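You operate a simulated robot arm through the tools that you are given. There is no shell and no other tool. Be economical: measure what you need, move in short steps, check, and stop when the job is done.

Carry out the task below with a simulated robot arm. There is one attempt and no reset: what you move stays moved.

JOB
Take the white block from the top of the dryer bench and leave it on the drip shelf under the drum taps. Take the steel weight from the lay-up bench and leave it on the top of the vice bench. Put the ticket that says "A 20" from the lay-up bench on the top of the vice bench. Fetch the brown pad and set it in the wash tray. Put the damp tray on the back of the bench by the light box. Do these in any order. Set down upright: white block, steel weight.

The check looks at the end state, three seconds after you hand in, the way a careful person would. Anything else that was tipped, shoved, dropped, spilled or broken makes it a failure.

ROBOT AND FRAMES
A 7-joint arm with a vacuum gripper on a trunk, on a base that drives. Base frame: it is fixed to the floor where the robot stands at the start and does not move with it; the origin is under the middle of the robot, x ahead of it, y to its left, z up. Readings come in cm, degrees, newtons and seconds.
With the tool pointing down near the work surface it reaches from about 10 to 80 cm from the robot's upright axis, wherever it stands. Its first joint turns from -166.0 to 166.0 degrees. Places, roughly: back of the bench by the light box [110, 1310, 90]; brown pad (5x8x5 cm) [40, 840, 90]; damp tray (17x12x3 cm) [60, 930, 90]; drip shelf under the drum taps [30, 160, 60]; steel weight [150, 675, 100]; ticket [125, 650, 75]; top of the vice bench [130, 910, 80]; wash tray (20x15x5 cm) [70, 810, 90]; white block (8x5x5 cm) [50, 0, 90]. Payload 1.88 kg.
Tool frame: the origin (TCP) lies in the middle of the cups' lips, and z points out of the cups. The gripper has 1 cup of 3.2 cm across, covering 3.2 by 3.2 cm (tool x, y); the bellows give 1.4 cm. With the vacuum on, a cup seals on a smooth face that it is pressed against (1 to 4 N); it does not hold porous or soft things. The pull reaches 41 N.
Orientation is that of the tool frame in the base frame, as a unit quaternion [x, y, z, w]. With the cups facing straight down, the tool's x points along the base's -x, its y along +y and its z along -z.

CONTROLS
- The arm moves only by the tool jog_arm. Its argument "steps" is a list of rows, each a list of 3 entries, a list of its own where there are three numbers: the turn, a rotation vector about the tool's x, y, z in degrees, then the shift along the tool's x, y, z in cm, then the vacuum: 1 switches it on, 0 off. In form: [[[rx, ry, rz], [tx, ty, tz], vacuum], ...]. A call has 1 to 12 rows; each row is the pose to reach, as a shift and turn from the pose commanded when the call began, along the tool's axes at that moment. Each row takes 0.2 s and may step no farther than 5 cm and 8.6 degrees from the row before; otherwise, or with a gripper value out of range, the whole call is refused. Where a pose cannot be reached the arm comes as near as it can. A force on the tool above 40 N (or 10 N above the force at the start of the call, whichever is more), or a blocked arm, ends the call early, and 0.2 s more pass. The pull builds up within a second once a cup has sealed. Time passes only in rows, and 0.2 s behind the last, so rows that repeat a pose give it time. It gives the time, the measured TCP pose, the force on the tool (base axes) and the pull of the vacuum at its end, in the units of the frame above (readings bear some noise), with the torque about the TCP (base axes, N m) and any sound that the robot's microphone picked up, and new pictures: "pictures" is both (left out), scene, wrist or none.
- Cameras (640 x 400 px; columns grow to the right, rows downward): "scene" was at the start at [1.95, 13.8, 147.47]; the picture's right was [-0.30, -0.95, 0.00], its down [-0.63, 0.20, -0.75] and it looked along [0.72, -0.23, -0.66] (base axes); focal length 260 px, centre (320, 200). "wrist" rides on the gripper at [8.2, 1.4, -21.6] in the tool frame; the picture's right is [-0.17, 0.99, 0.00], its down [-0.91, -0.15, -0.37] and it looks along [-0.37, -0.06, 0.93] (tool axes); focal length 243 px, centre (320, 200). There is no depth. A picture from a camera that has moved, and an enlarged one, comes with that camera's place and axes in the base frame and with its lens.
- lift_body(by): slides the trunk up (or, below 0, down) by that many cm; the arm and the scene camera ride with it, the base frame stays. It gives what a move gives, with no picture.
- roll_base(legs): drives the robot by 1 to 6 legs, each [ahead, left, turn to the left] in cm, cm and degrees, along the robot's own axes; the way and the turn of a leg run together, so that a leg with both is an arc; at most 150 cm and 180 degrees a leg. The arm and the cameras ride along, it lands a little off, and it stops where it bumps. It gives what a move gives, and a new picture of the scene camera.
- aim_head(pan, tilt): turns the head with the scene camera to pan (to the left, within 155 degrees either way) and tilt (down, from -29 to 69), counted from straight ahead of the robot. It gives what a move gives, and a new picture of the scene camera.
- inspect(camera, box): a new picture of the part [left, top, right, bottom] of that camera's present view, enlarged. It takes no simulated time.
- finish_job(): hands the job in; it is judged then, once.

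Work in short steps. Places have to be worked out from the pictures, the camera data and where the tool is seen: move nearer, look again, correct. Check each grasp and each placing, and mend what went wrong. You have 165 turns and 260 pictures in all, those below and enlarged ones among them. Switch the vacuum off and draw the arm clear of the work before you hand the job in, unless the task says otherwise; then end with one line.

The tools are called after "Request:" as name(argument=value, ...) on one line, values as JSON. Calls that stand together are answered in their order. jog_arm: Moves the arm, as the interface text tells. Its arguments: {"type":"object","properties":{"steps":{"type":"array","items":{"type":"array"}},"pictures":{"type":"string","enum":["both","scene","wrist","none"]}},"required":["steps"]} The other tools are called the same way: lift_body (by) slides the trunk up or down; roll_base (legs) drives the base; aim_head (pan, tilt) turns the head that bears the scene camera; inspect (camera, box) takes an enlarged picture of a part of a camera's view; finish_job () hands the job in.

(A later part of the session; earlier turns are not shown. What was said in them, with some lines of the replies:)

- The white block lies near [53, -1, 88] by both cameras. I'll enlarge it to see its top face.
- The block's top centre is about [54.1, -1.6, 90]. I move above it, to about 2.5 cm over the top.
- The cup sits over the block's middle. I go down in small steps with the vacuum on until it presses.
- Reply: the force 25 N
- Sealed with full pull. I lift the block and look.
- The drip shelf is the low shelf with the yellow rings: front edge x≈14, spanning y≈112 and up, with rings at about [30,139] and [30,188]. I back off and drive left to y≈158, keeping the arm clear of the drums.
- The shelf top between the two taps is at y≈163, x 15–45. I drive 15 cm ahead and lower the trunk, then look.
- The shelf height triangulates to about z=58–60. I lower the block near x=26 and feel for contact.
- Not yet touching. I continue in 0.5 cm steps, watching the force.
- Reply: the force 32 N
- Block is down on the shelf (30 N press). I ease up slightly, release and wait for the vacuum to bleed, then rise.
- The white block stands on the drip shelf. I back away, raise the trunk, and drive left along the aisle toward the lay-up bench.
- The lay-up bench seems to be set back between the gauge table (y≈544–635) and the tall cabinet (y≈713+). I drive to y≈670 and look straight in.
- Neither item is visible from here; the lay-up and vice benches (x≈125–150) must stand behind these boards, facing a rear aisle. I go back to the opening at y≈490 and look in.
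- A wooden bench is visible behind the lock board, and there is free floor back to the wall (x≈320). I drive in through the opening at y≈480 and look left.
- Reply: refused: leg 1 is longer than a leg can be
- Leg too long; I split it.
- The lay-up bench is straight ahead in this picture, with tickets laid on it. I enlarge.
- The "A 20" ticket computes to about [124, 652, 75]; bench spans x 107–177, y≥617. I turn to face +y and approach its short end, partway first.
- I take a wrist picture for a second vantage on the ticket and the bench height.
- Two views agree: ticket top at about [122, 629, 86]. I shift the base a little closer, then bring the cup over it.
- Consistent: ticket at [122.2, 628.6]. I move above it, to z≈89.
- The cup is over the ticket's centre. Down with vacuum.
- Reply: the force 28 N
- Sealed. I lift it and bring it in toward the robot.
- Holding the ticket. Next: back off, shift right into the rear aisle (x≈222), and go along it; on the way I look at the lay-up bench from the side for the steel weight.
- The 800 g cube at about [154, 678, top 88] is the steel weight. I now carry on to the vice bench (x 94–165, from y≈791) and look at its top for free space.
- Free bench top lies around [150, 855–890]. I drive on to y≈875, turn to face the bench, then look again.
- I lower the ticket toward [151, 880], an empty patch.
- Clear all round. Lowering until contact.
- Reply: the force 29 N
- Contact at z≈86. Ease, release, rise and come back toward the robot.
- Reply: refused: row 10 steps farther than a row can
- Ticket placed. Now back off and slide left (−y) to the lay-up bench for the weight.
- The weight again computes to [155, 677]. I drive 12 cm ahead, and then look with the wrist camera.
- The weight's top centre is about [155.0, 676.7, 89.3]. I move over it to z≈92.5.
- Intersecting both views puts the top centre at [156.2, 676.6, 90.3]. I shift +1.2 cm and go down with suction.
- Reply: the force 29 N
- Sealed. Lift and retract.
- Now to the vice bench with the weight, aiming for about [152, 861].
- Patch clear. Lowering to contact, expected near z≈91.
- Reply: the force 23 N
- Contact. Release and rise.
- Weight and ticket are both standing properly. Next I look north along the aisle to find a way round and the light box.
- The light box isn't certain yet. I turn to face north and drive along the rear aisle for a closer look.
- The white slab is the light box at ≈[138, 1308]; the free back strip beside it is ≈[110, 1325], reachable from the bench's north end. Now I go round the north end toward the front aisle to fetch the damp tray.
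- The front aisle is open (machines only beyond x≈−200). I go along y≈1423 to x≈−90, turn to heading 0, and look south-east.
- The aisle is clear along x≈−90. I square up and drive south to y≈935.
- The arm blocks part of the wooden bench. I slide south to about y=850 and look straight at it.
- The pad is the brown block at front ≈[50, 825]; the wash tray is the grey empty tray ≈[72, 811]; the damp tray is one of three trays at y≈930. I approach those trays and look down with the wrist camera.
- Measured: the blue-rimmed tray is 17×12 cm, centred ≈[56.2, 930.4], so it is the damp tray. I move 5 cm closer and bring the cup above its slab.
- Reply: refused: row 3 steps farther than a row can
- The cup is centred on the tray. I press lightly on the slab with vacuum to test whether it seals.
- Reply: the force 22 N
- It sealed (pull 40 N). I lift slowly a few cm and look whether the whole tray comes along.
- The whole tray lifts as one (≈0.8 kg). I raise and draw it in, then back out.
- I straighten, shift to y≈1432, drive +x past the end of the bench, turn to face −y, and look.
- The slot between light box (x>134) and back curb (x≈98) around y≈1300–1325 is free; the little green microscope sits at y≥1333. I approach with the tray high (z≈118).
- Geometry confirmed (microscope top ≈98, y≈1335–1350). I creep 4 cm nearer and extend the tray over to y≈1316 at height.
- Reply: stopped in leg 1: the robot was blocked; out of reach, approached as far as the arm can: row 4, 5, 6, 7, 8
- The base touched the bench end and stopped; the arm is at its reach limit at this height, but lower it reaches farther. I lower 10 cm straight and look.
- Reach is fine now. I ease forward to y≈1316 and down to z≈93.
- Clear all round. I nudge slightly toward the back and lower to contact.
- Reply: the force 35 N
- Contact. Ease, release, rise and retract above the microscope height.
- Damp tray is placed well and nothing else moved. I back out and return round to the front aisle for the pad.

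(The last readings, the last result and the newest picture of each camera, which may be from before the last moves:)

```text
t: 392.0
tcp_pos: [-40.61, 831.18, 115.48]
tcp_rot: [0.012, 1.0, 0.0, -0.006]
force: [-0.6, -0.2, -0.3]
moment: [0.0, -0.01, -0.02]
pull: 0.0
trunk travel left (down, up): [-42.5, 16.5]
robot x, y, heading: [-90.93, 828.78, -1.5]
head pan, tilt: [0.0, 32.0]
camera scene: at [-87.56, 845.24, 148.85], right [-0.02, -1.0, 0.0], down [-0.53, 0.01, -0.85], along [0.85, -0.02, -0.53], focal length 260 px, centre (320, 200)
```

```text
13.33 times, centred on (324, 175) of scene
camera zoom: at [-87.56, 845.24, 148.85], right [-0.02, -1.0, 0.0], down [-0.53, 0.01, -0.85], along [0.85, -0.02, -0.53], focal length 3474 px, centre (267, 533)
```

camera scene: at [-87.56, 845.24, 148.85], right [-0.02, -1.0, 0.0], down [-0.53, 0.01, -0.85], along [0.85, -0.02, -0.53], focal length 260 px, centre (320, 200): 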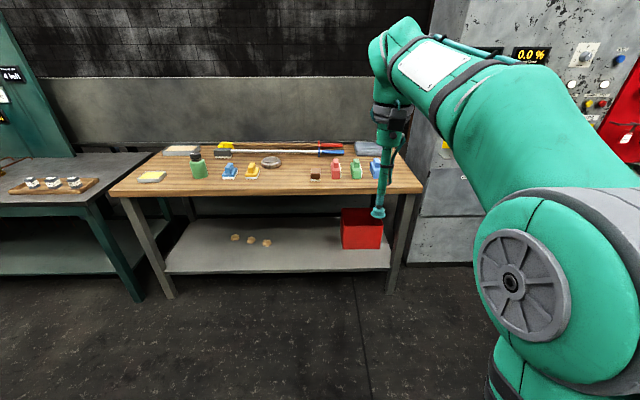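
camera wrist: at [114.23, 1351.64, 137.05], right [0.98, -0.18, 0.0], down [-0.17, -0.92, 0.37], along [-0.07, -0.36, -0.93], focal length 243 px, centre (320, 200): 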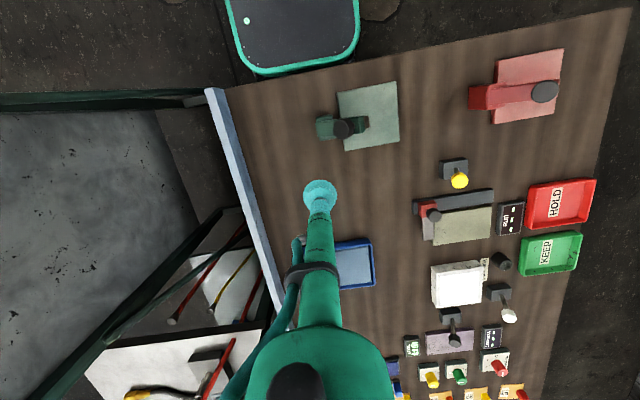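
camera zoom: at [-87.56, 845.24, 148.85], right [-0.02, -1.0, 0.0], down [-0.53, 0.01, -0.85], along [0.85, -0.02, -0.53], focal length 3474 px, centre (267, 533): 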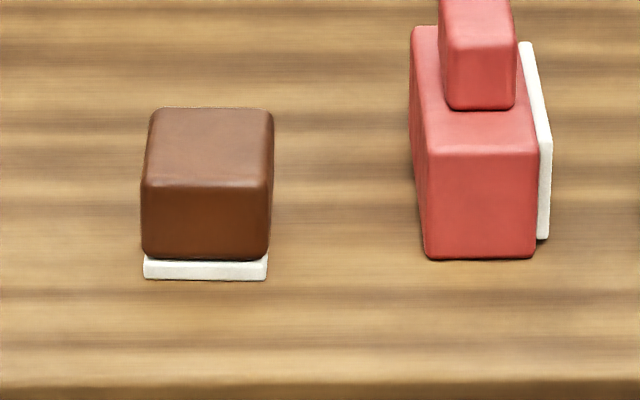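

The brown pad's top centre is ≈[37.5, 844.7, 89]; wash tray ≈[70, 811]. I approach the bench in line with the pad.

Request:
roll_base(legs=[[70, 12, 1.5]])

Request:
jog_arm(steps=[[[0, 0, 0], [0, 0, 0], 0]], pictures="wrist")

```text
t: 395.9
tcp_pos: [30.26, 843.99, 115.4]
tcp_rot: [-0.001, 1.0, -0.001, -0.005]
force: [0.5, 0.3, -0.6]
moment: [0.02, -0.01, -0.01]
pull: 0.1
trunk travel left (down, up): [-42.5, 16.5]
robot x, y, heading: [-20.04, 840.28, -0.1]
head pan, tilt: [0.0, 32.0]
camera scene: at [-17.13, 856.81, 148.85], right [0.0, -1.0, 0.0], down [-0.53, 0.0, -0.85], along [0.85, 0.0, -0.53], focal length 260 px, centre (320, 200)
```

scene: 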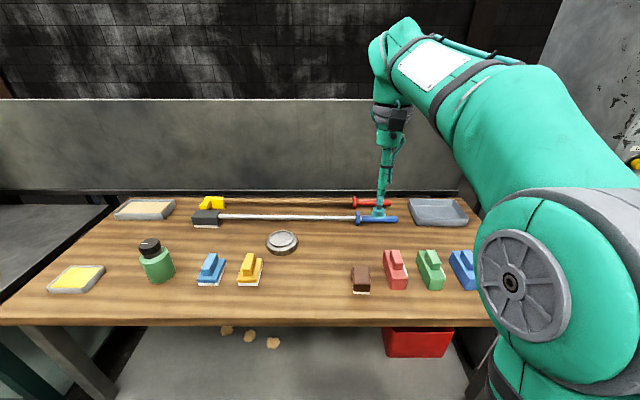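

```text
t: 396.3
tcp_pos: [30.19, 844.18, 115.47]
tcp_rot: [-0.001, 1.0, -0.001, -0.004]
force: [-0.3, 1.2, -0.3]
moment: [-0.01, 0.03, 0.03]
pull: 0.0
trunk travel left (down, up): [-42.5, 16.5]
robot x, y, heading: [-20.04, 840.23, -0.2]
head pan, tilt: [0.0, 32.0]
camera wrist: at [22.19, 845.48, 137.06], right [0.16, 0.99, 0.0], down [0.92, -0.15, 0.37], along [0.36, -0.06, -0.93], focal length 243 px, centre (320, 200)
```

wrist: 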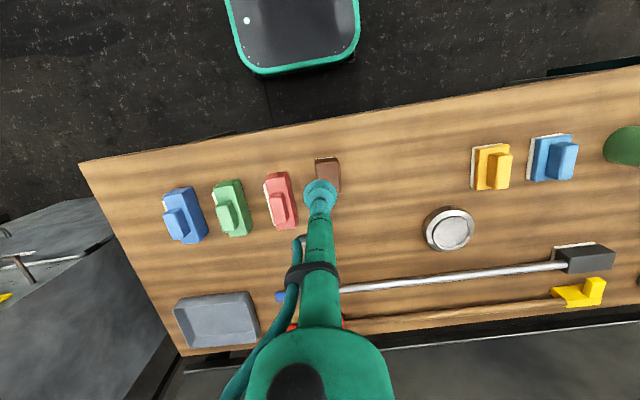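

Request:
inspect(camera="wrist", box=[280, 140, 376, 200])

Request:
inspect(camera="scene", box=[330, 240, 426, 300])

Request:
inspect(camera="wrist", box=[150, 270, 290, 360])

Request:
inspect(camera="scene", box=[380, 180, 500, 240])

```text
6.67 times, centred on (328, 170) of wrist
camera zoom: at [22.19, 845.48, 137.06], right [0.16, 0.99, 0.0], down [0.92, -0.15, 0.37], along [0.36, -0.06, -0.93], focal length 1618 px, centre (267, 400)
```

zoom: 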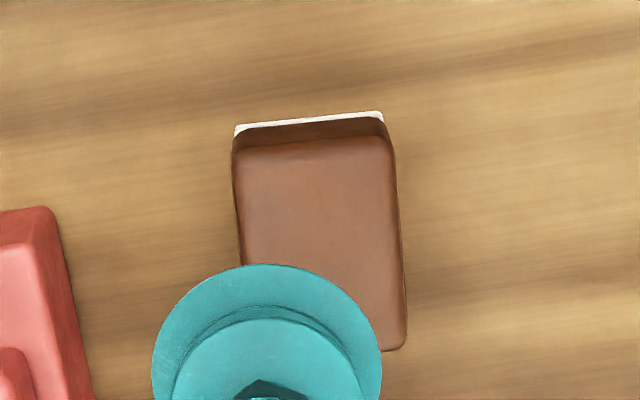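

```text
6.67 times, centred on (378, 270) of scene
camera zoom: at [-17.13, 856.81, 148.85], right [0.0, -1.0, 0.0], down [-0.53, 0.0, -0.85], along [0.85, 0.0, -0.53], focal length 1737 px, centre (-67, -267)
```

zoom: 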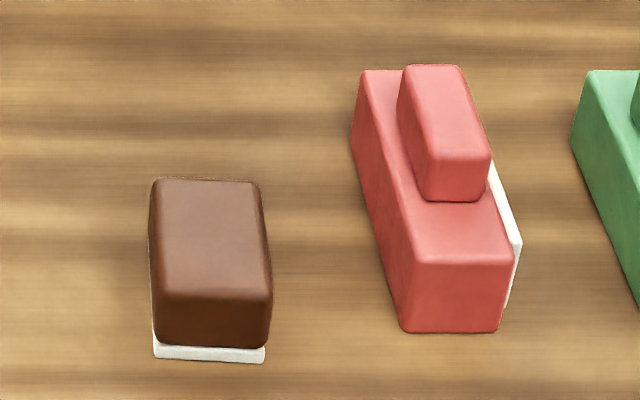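

```text
4.44 times, centred on (220, 315) of wrist
camera zoom: at [22.19, 845.48, 137.06], right [0.16, 0.99, 0.0], down [0.92, -0.15, 0.37], along [0.36, -0.06, -0.93], focal length 1078 px, centre (764, -311)
```

zoom: 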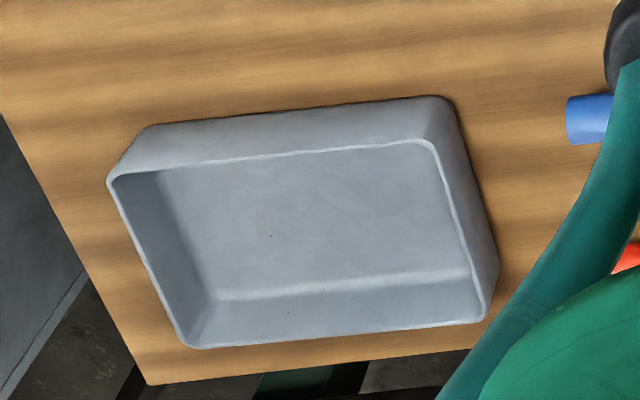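

```text
5.33 times, centred on (440, 210) of scene
camera zoom: at [-17.13, 856.81, 148.85], right [0.0, -1.0, 0.0], down [-0.53, 0.0, -0.85], along [0.85, 0.0, -0.53], focal length 1390 px, centre (-320, 147)
```

zoom: 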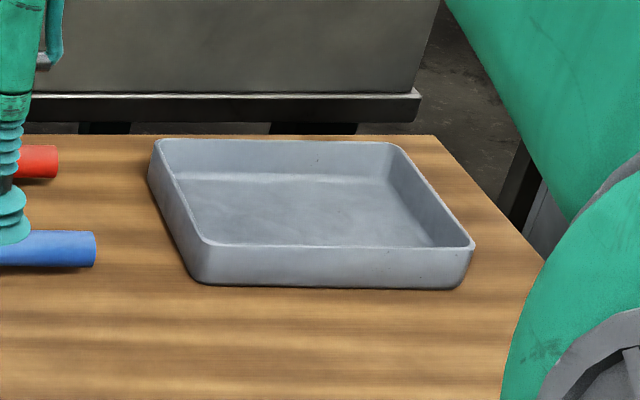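

Pad top centre: ≈[36.1, 844.6, 89.5]; wash tray rim spans x 65–80, y 799–818. I go down over the pad.

Request:
jog_arm(steps=[[[0, 0, 0], [-4, 0.4, 2], 0], [[0, 0, 0], [-5.9, 0.5, 6], 0], [[0, 0, 0], [-5.9, 0.5, 10.5], 0], [[0, 0, 0], [-5.9, 0.5, 15], 0], [[0, 0, 0], [-5.9, 0.5, 19.5], 0], [[0, 0, 0], [-5.9, 0.5, 22.5], 0], [[0, 0, 0], [-5.9, 0.5, 22.5], 0]], pictures="wrist")

Request:
inspect(camera="wrist", box=[256, 140, 384, 220])

```text
t: 397.9
tcp_pos: [35.93, 844.44, 92.74]
tcp_rot: [-0.002, 1.0, -0.001, -0.004]
force: [0.3, -0.3, 0.1]
moment: [0.01, 0.0, 0.0]
pull: 0.0
trunk travel left (down, up): [-42.5, 16.5]
robot x, y, heading: [-19.91, 840.63, 0.1]
head pan, tilt: [0.0, 32.0]
camera wrist: at [27.95, 845.92, 114.28], right [0.16, 0.99, 0.0], down [0.92, -0.15, 0.37], along [0.36, -0.06, -0.93], focal length 243 px, centre (320, 200)
```

wrist: 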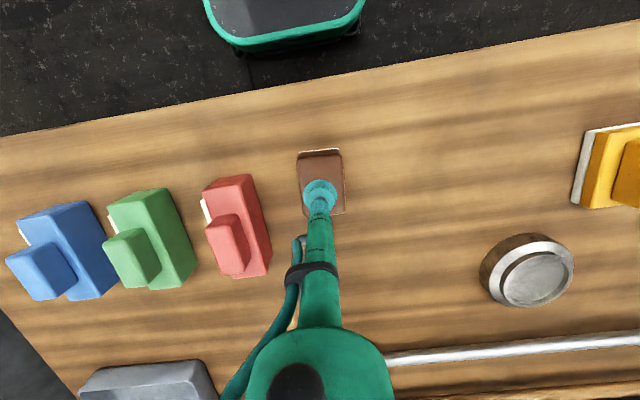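

```text
5.00 times, centred on (320, 180) of wrist
camera zoom: at [27.95, 845.92, 114.28], right [0.16, 0.99, 0.0], down [0.92, -0.15, 0.37], along [0.36, -0.06, -0.93], focal length 1213 px, centre (320, 300)
```

zoom: 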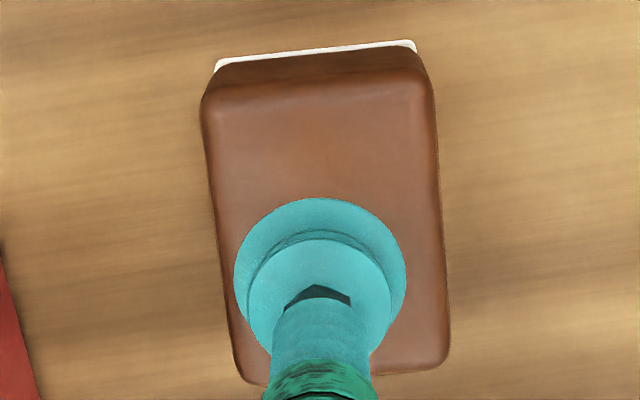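

Nearly centred. Descend with vacuum.

Request:
jog_arm(steps=[[[0, 0, 0], [-0.2, 0.3, 1.5], 1], [[0, 0, 0], [-0.2, 0.3, 2.5], 1], [[0, 0, 0], [-0.2, 0.3, 3.1], 1], [[0, 0, 0], [-0.2, 0.3, 3.6], 1], [[0, 0, 0], [-0.2, 0.3, 4.0], 1], [[0, 0, 0], [-0.2, 0.3, 4.0], 1], [[0, 0, 0], [-0.2, 0.3, 4.0], 1], [[0, 0, 0], [-0.2, 0.3, 4.0], 1]], pictures="none")

```text
t: 399.7
tcp_pos: [35.89, 844.87, 88.98]
tcp_rot: [-0.001, 1.0, -0.001, -0.002]
force: [0.3, 1.4, 27.5]
moment: [-0.02, -0.22, -0.03]
pull: 41.0
trunk travel left (down, up): [-42.5, 16.5]
robot x, y, heading: [-20.12, 840.82, 0.4]
head pan, tilt: [0.0, 32.0]
```

Sealed. Lift to z≈112 and check.

Request:
jog_arm(steps=[[[0, 0, 0], [0, 0, -1], 1], [[0, 0, 0], [0, 0, -5], 1], [[0, 0, 0], [0, 0, -9.5], 1], [[0, 0, 0], [0, 0, -14], 1], [[0, 0, 0], [0, 0, -18.5], 1], [[0, 0, 0], [0, 0, -23], 1], [[0, 0, 0], [0, 0, -24], 1]])

```text
t: 401.3
tcp_pos: [36.28, 844.97, 112.97]
tcp_rot: [0.001, 1.0, -0.001, -0.005]
force: [0.1, 0.7, -0.9]
moment: [0.0, -0.01, 0.01]
pull: 40.6
trunk travel left (down, up): [-42.5, 16.5]
robot x, y, heading: [-20.13, 840.36, 0.0]
head pan, tilt: [0.0, 32.0]
camera scene: at [-17.13, 856.81, 148.85], right [0.0, -1.0, 0.0], down [-0.53, 0.0, -0.85], along [0.85, 0.0, -0.53], focal length 260 px, centre (320, 200)
camera wrist: at [28.31, 846.41, 134.67], right [0.16, 0.99, 0.0], down [0.92, -0.15, 0.37], along [0.36, -0.06, -0.93], focal length 243 px, centre (320, 200)
```

scene: 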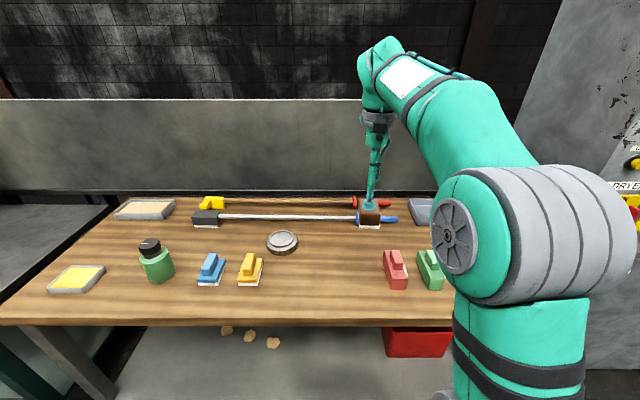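
wrist: 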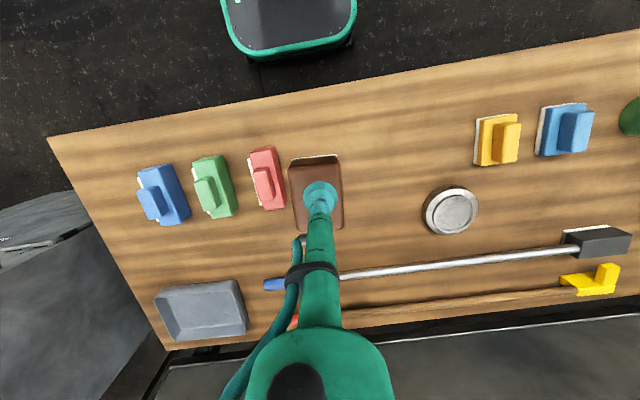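

Pad held. I raise the trunk for more reach, move right in line with the tray, and creep ahead.

Request:
lift_body(by=16)

Request:
roll_base(legs=[[0, -36, 0], [10, 0, 0]])

Request:
jog_arm(steps=[[[0, 0, 0], [0, 0, 4], 1], [[0, 0, 0], [0, 0, 8], 1], [[0, 0, 0], [0, 0, 12], 1], [[0, 0, 0], [0, 0, 12], 1]])

```text
t: 403.2
tcp_pos: [36.39, 845.03, 129.07]
tcp_rot: [-0.001, 1.0, -0.001, -0.005]
force: [-0.4, -0.3, -2.1]
moment: [0.02, 0.01, 0.0]
pull: 40.4
trunk travel left (down, up): [-58.5, 0.5]
robot x, y, heading: [-20.15, 840.77, -0.3]
head pan, tilt: [0.0, 32.0]
```

```text
t: 406.2
tcp_pos: [46.0, 808.92, 128.92]
tcp_rot: [-0.001, 1.0, -0.001, -0.005]
force: [-0.1, 0.4, -0.5]
moment: [0.03, 0.03, 0.02]
pull: 40.7
trunk travel left (down, up): [-58.5, 0.5]
robot x, y, heading: [-9.91, 804.57, 0.1]
head pan, tilt: [0.0, 32.0]
camera scene: at [-7.32, 820.73, 164.85], right [0.0, -1.0, 0.0], down [-0.53, 0.0, -0.85], along [0.85, 0.0, -0.53], focal length 260 px, centre (320, 200)
```

scene: 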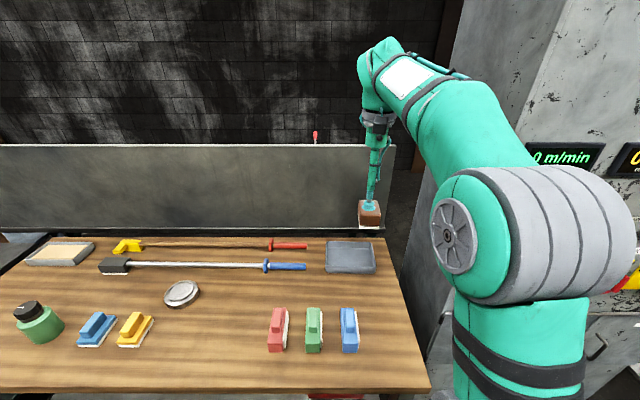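

```text
t: 407.2
tcp_pos: [45.95, 808.88, 116.92]
tcp_rot: [-0.001, 1.0, -0.002, -0.006]
force: [0.1, 0.2, -0.6]
moment: [-0.03, 0.0, -0.02]
pull: 40.9
trunk travel left (down, up): [-58.5, 0.5]
robot x, y, heading: [-9.88, 804.31, 0.3]
head pan, tilt: [0.0, 32.0]
camera scene: at [-7.38, 820.73, 164.85], right [0.0, -1.0, 0.0], down [-0.53, 0.0, -0.85], along [0.85, 0.0, -0.53], focal length 260 px, centre (320, 200)
camera wrist: at [37.96, 810.33, 138.59], right [0.16, 0.99, 0.0], down [0.92, -0.15, 0.37], along [0.36, -0.06, -0.93], focal length 243 px, centre (320, 200)
```

scene: 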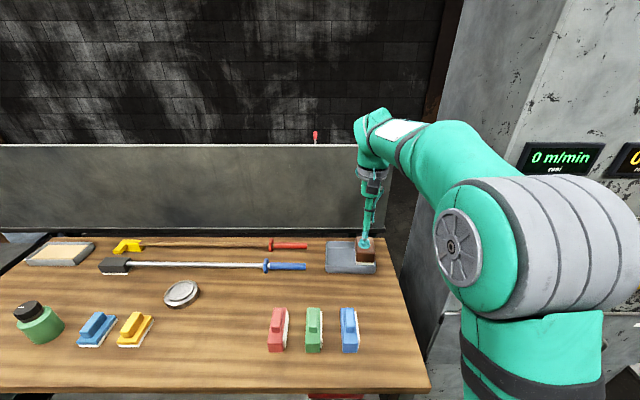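
wrist: 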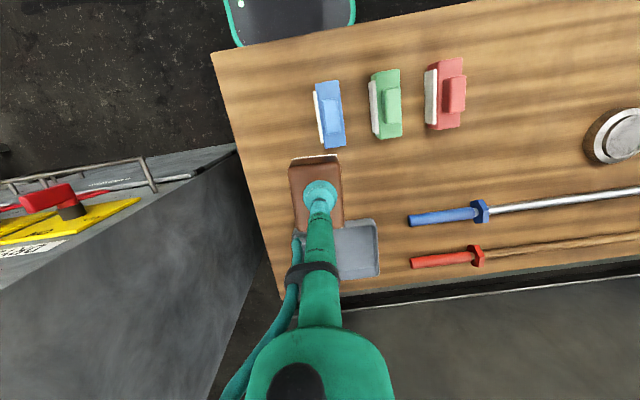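

Tray centre re-measured at ≈[72, 808]. I extend in stages, going down as I go out, staying above the rim (pad bottom = TCP−5.5).

Request:
jog_arm(steps=[[[0, 0, 0], [-4.5, 0, 1], 1], [[0, 0, 0], [-9, 0, 2.5], 1], [[0, 0, 0], [-13, 0, 5], 1], [[0, 0, 0], [-16, 0, 8.5], 1], [[0, 0, 0], [-19, 0, 12], 1], [[0, 0, 0], [-22, 0, 15], 1], [[0, 0, 0], [-24.5, -0.3, 17], 1], [[0, 0, 0], [-26.3, -0.4, 17.5], 1], [[0, 0, 0], [-26.3, -0.4, 17.5], 1]])

Request:
inspect(camera="scene", box=[290, 190, 430, 290])

```text
t: 409.2
tcp_pos: [71.91, 808.49, 99.38]
tcp_rot: [-0.001, 1.0, -0.001, -0.005]
force: [-1.2, 0.1, -0.3]
moment: [0.02, -0.05, 0.0]
pull: 40.6
trunk travel left (down, up): [-58.5, 0.5]
robot x, y, heading: [-10.03, 804.11, 0.1]
head pan, tilt: [0.0, 32.0]
camera scene: at [-7.54, 820.72, 164.86], right [0.0, -1.0, 0.0], down [-0.53, 0.0, -0.85], along [0.85, 0.0, -0.53], focal length 260 px, centre (320, 200)
camera wrist: at [63.89, 809.9, 121.02], right [0.16, 0.99, 0.0], down [0.92, -0.15, 0.37], along [0.36, -0.06, -0.93], focal length 243 px, centre (320, 200)
```

scene: 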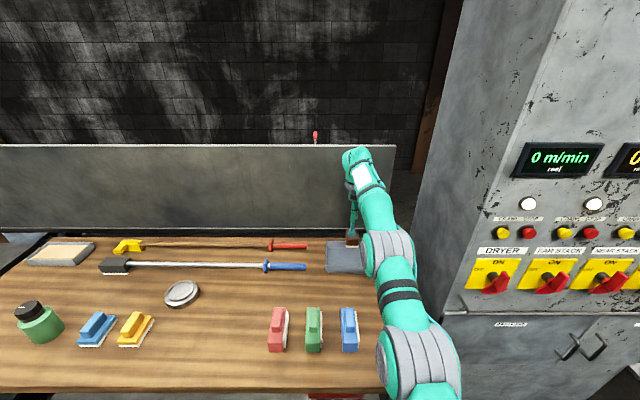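
wrist: 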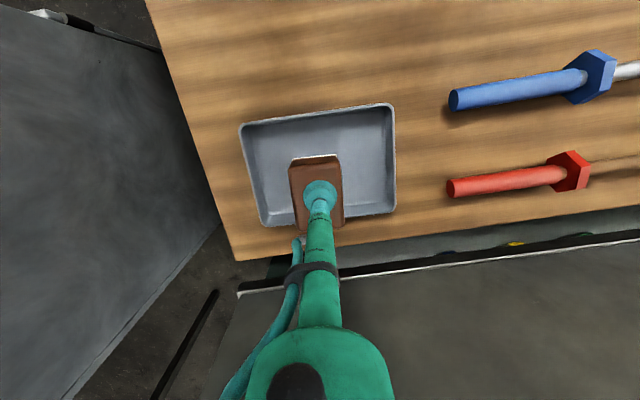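

```text
4.00 times, centred on (360, 240) of scene
camera zoom: at [-7.54, 820.72, 164.86], right [0.0, -1.0, 0.0], down [-0.53, 0.0, -0.85], along [0.85, 0.0, -0.53], focal length 1042 px, centre (160, 40)
```

zoom: 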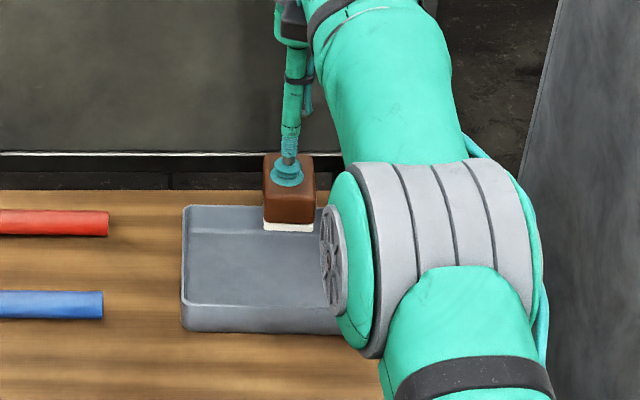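

Tray's rim centre computes to ≈[71.8, 808.8], so the pad is centred over it. Lowering into the tray.

Request:
jog_arm(steps=[[[0, 0, 0], [0, 0.2, 3], 1], [[0, 0, 0], [0, 0.2, 6], 1], [[0, 0, 0], [0, 0.2, 7.5], 1], [[0, 0, 0], [0, 0.2, 8.3], 1], [[0, 0, 0], [0, 0.2, 8.3], 1]], pictures="wrist")

Request:
inspect(camera="wrist", box=[220, 90, 420, 240])

```text
t: 410.4
tcp_pos: [71.91, 808.89, 90.93]
tcp_rot: [0.0, 1.0, -0.001, -0.005]
force: [0.4, 0.9, -1.0]
moment: [0.01, 0.02, -0.02]
pull: 41.0
trunk travel left (down, up): [-58.5, 0.5]
robot x, y, heading: [-10.06, 804.13, 0.0]
head pan, tilt: [0.0, 32.0]
camera wrist: at [63.91, 810.32, 112.5], right [0.16, 0.99, 0.0], down [0.92, -0.15, 0.36], along [0.36, -0.06, -0.93], focal length 243 px, centre (320, 200)
```

wrist: 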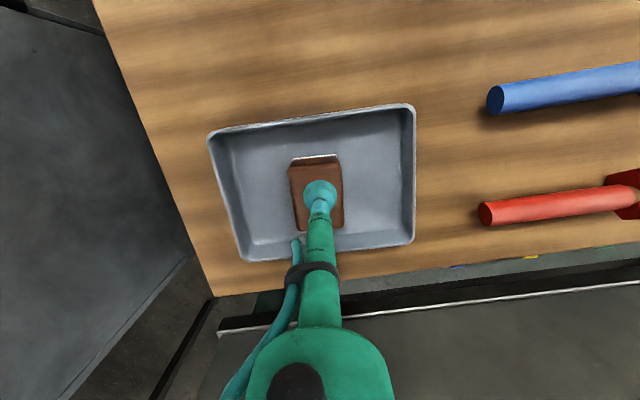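

```text
2.67 times, centred on (320, 165) of wrist
camera zoom: at [63.91, 810.32, 112.5], right [0.16, 0.99, 0.0], down [0.92, -0.15, 0.36], along [0.36, -0.06, -0.93], focal length 647 px, centre (320, 293)
```

zoom: 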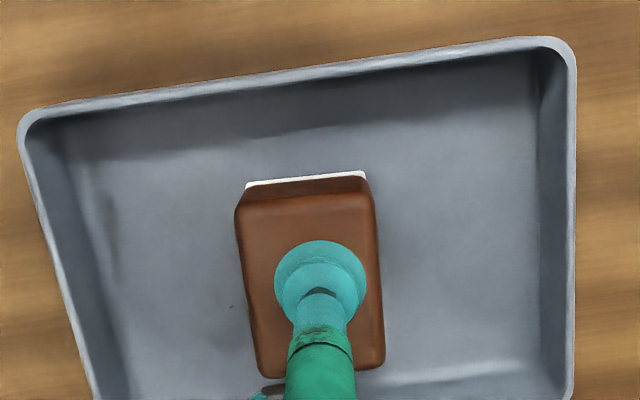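

The pad is inside the walls but slightly near the back; I shift 1 cm toward the front and lower to contact.

Request:
jog_arm(steps=[[[0, 0, 0], [1, 0, 0], 1], [[0, 0, 0], [1, 0, 0.4], 1], [[0, 0, 0], [1, 0, 0.8], 1], [[0, 0, 0], [1, 0, 1.1], 1], [[0, 0, 0], [1, 0, 1.1], 1]], pictures="none")

```text
t: 411.6
tcp_pos: [70.94, 808.75, 89.84]
tcp_rot: [-0.001, 1.0, -0.002, -0.004]
force: [-1.0, 0.3, 0.0]
moment: [-0.01, -0.02, 0.02]
pull: 40.3
trunk travel left (down, up): [-58.5, 0.5]
robot x, y, heading: [-9.94, 804.24, 0.3]
head pan, tilt: [0.0, 32.0]
```

Request:
jog_arm(steps=[[[0, 0, 0], [0, 0, 0.3], 1], [[0, 0, 0], [0, 0, 0.6], 1], [[0, 0, 0], [0, 0, 0.8], 1], [[0, 0, 0], [0, 0, 0.8], 1]], pictures="wrist")

```text
t: 412.6
tcp_pos: [71.13, 808.66, 89.51]
tcp_rot: [-0.001, 1.0, -0.001, -0.001]
force: [1.6, 4.0, 31.3]
moment: [0.01, 0.03, -0.06]
pull: 40.8
trunk travel left (down, up): [-58.5, 0.5]
robot x, y, heading: [-10.43, 804.38, 0.4]
head pan, tilt: [0.0, 32.0]
camera wrist: at [62.92, 810.08, 111.0], right [0.16, 0.99, 0.0], down [0.92, -0.15, 0.37], along [0.37, -0.06, -0.93], focal length 243 px, centre (320, 200)
```

wrist: 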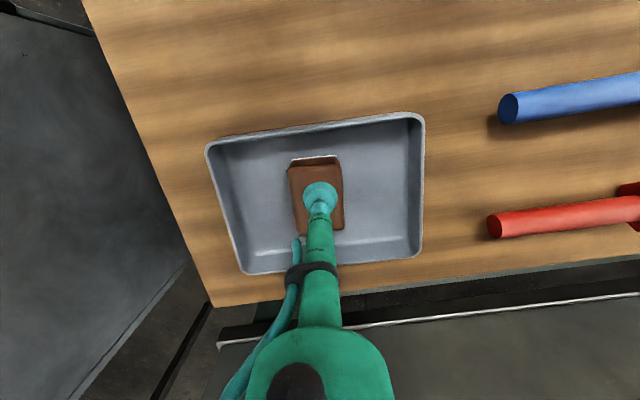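

The pad is on the tray floor. Release, rise and retract.

Request:
jog_arm(steps=[[[0, 0, 0], [0, 0, -0.3], 1], [[0, 0, 0], [0, 0, -0.3], 0], [[0, 0, 0], [0, 0, -0.3], 0], [[0, 0, 0], [0, 0, -0.3], 0], [[0, 0, 0], [0, 0, -0.3], 0], [[0, 0, 0], [0, 0, -1], 0], [[0, 0, 0], [0, 0, -3], 0], [[0, 0, 0], [0, 0, -7], 0], [[0, 0, 0], [0, 0, -11], 0], [[0, 0, 0], [3, 0, -14.5], 0], [[0, 0, 0], [6, 0, -18], 0], [[0, 0, 0], [10, 0, -20], 0]], pictures="none")

Request:
jog_arm(steps=[[[0, 0, 0], [4, 0, -2], 0], [[0, 0, 0], [8.5, 0, -3], 0], [[0, 0, 0], [13, 0, -3], 0], [[0, 0, 0], [13, 0, -3], 0]])

Request:
inspect(camera="scene", box=[290, 220, 410, 300])

```text
t: 415.2
tcp_pos: [60.77, 808.78, 109.42]
tcp_rot: [-0.001, 1.0, -0.001, -0.006]
force: [0.3, 0.7, 0.7]
moment: [0.01, -0.01, 0.01]
pull: 0.0
trunk travel left (down, up): [-58.5, 0.5]
robot x, y, heading: [-10.32, 804.14, 0.2]
head pan, tilt: [0.0, 32.0]
```

```text
t: 416.2
tcp_pos: [48.18, 808.69, 112.08]
tcp_rot: [-0.001, 1.0, -0.001, -0.006]
force: [0.5, 0.2, 0.5]
moment: [0.01, -0.02, 0.0]
pull: 0.0
trunk travel left (down, up): [-58.5, 0.5]
robot x, y, heading: [-10.13, 804.31, 0.2]
head pan, tilt: [0.0, 32.0]
camera scene: at [-7.43, 820.73, 164.85], right [0.0, -1.0, 0.0], down [-0.53, 0.0, -0.85], along [0.85, 0.0, -0.53], focal length 260 px, centre (320, 200)
camera wrist: at [40.15, 810.23, 133.74], right [0.16, 0.99, 0.0], down [0.92, -0.15, 0.36], along [0.36, -0.06, -0.93], focal length 243 px, centre (320, 200)
```

scene: 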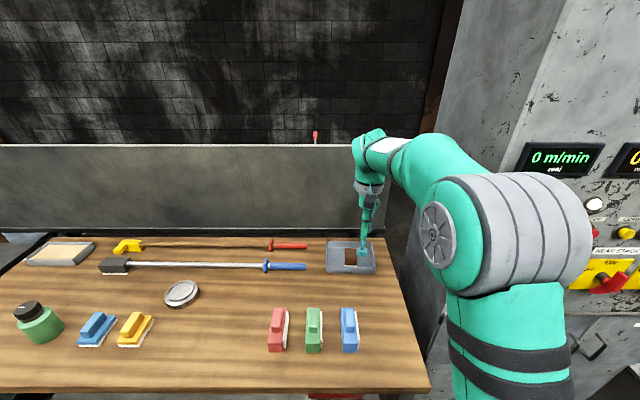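
wrist: 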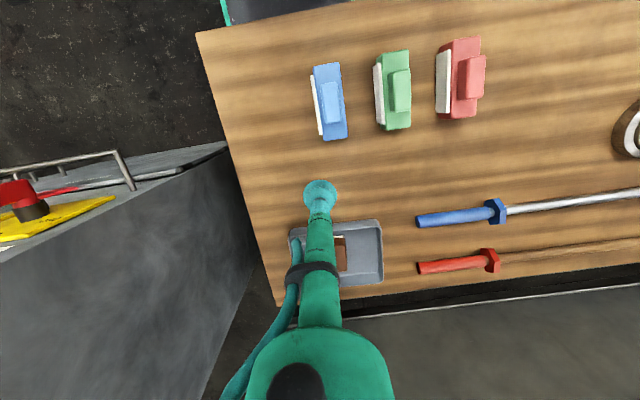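

```text
5.00 times, centred on (350, 260) of scene
camera zoom: at [-7.43, 820.73, 164.85], right [0.0, -1.0, 0.0], down [-0.53, 0.0, -0.85], along [0.85, 0.0, -0.53], focal length 1303 px, centre (170, -100)
```

zoom: 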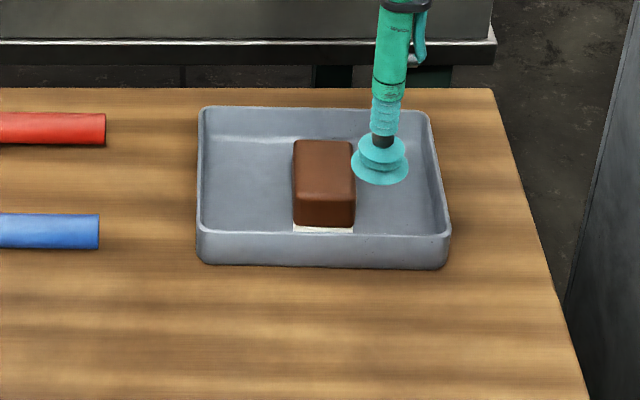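

The pad lies flat inside the wash tray. All five are placed; I draw the arm clear by backing off.

Request:
roll_base(legs=[[-60, 0, 0]])

```text
t: 419.6
tcp_pos: [-10.87, 808.76, 112.13]
tcp_rot: [-0.001, 1.0, -0.001, -0.006]
force: [0.7, -0.1, 1.0]
moment: [0.0, 0.02, -0.01]
pull: 0.0
trunk travel left (down, up): [-58.5, 0.5]
robot x, y, heading: [-69.36, 804.06, 0.1]
head pan, tilt: [0.0, 32.0]
camera scene: at [-66.6, 820.59, 164.85], right [0.0, -1.0, 0.0], down [-0.53, 0.0, -0.85], along [0.85, 0.0, -0.53], focal length 260 px, centre (320, 200)
```

scene: 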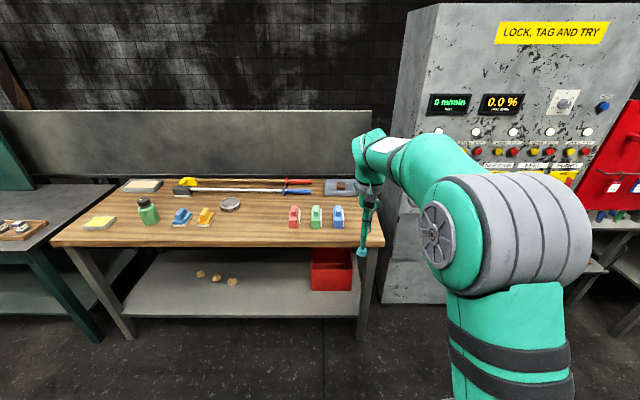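

The arm is clear and the vacuum is off, so I hand in.

Request:
finish_job()

```text
The job is handed in.
```

All five items are in place and the job is handed in: white block on the drip shelf, steel weight and "A 20" ticket on the vice bench, damp tray on the back of the bench by the light box, and brown pad in the wash tray. The base bumped something once near the light-box bench; I saw nothing moved.
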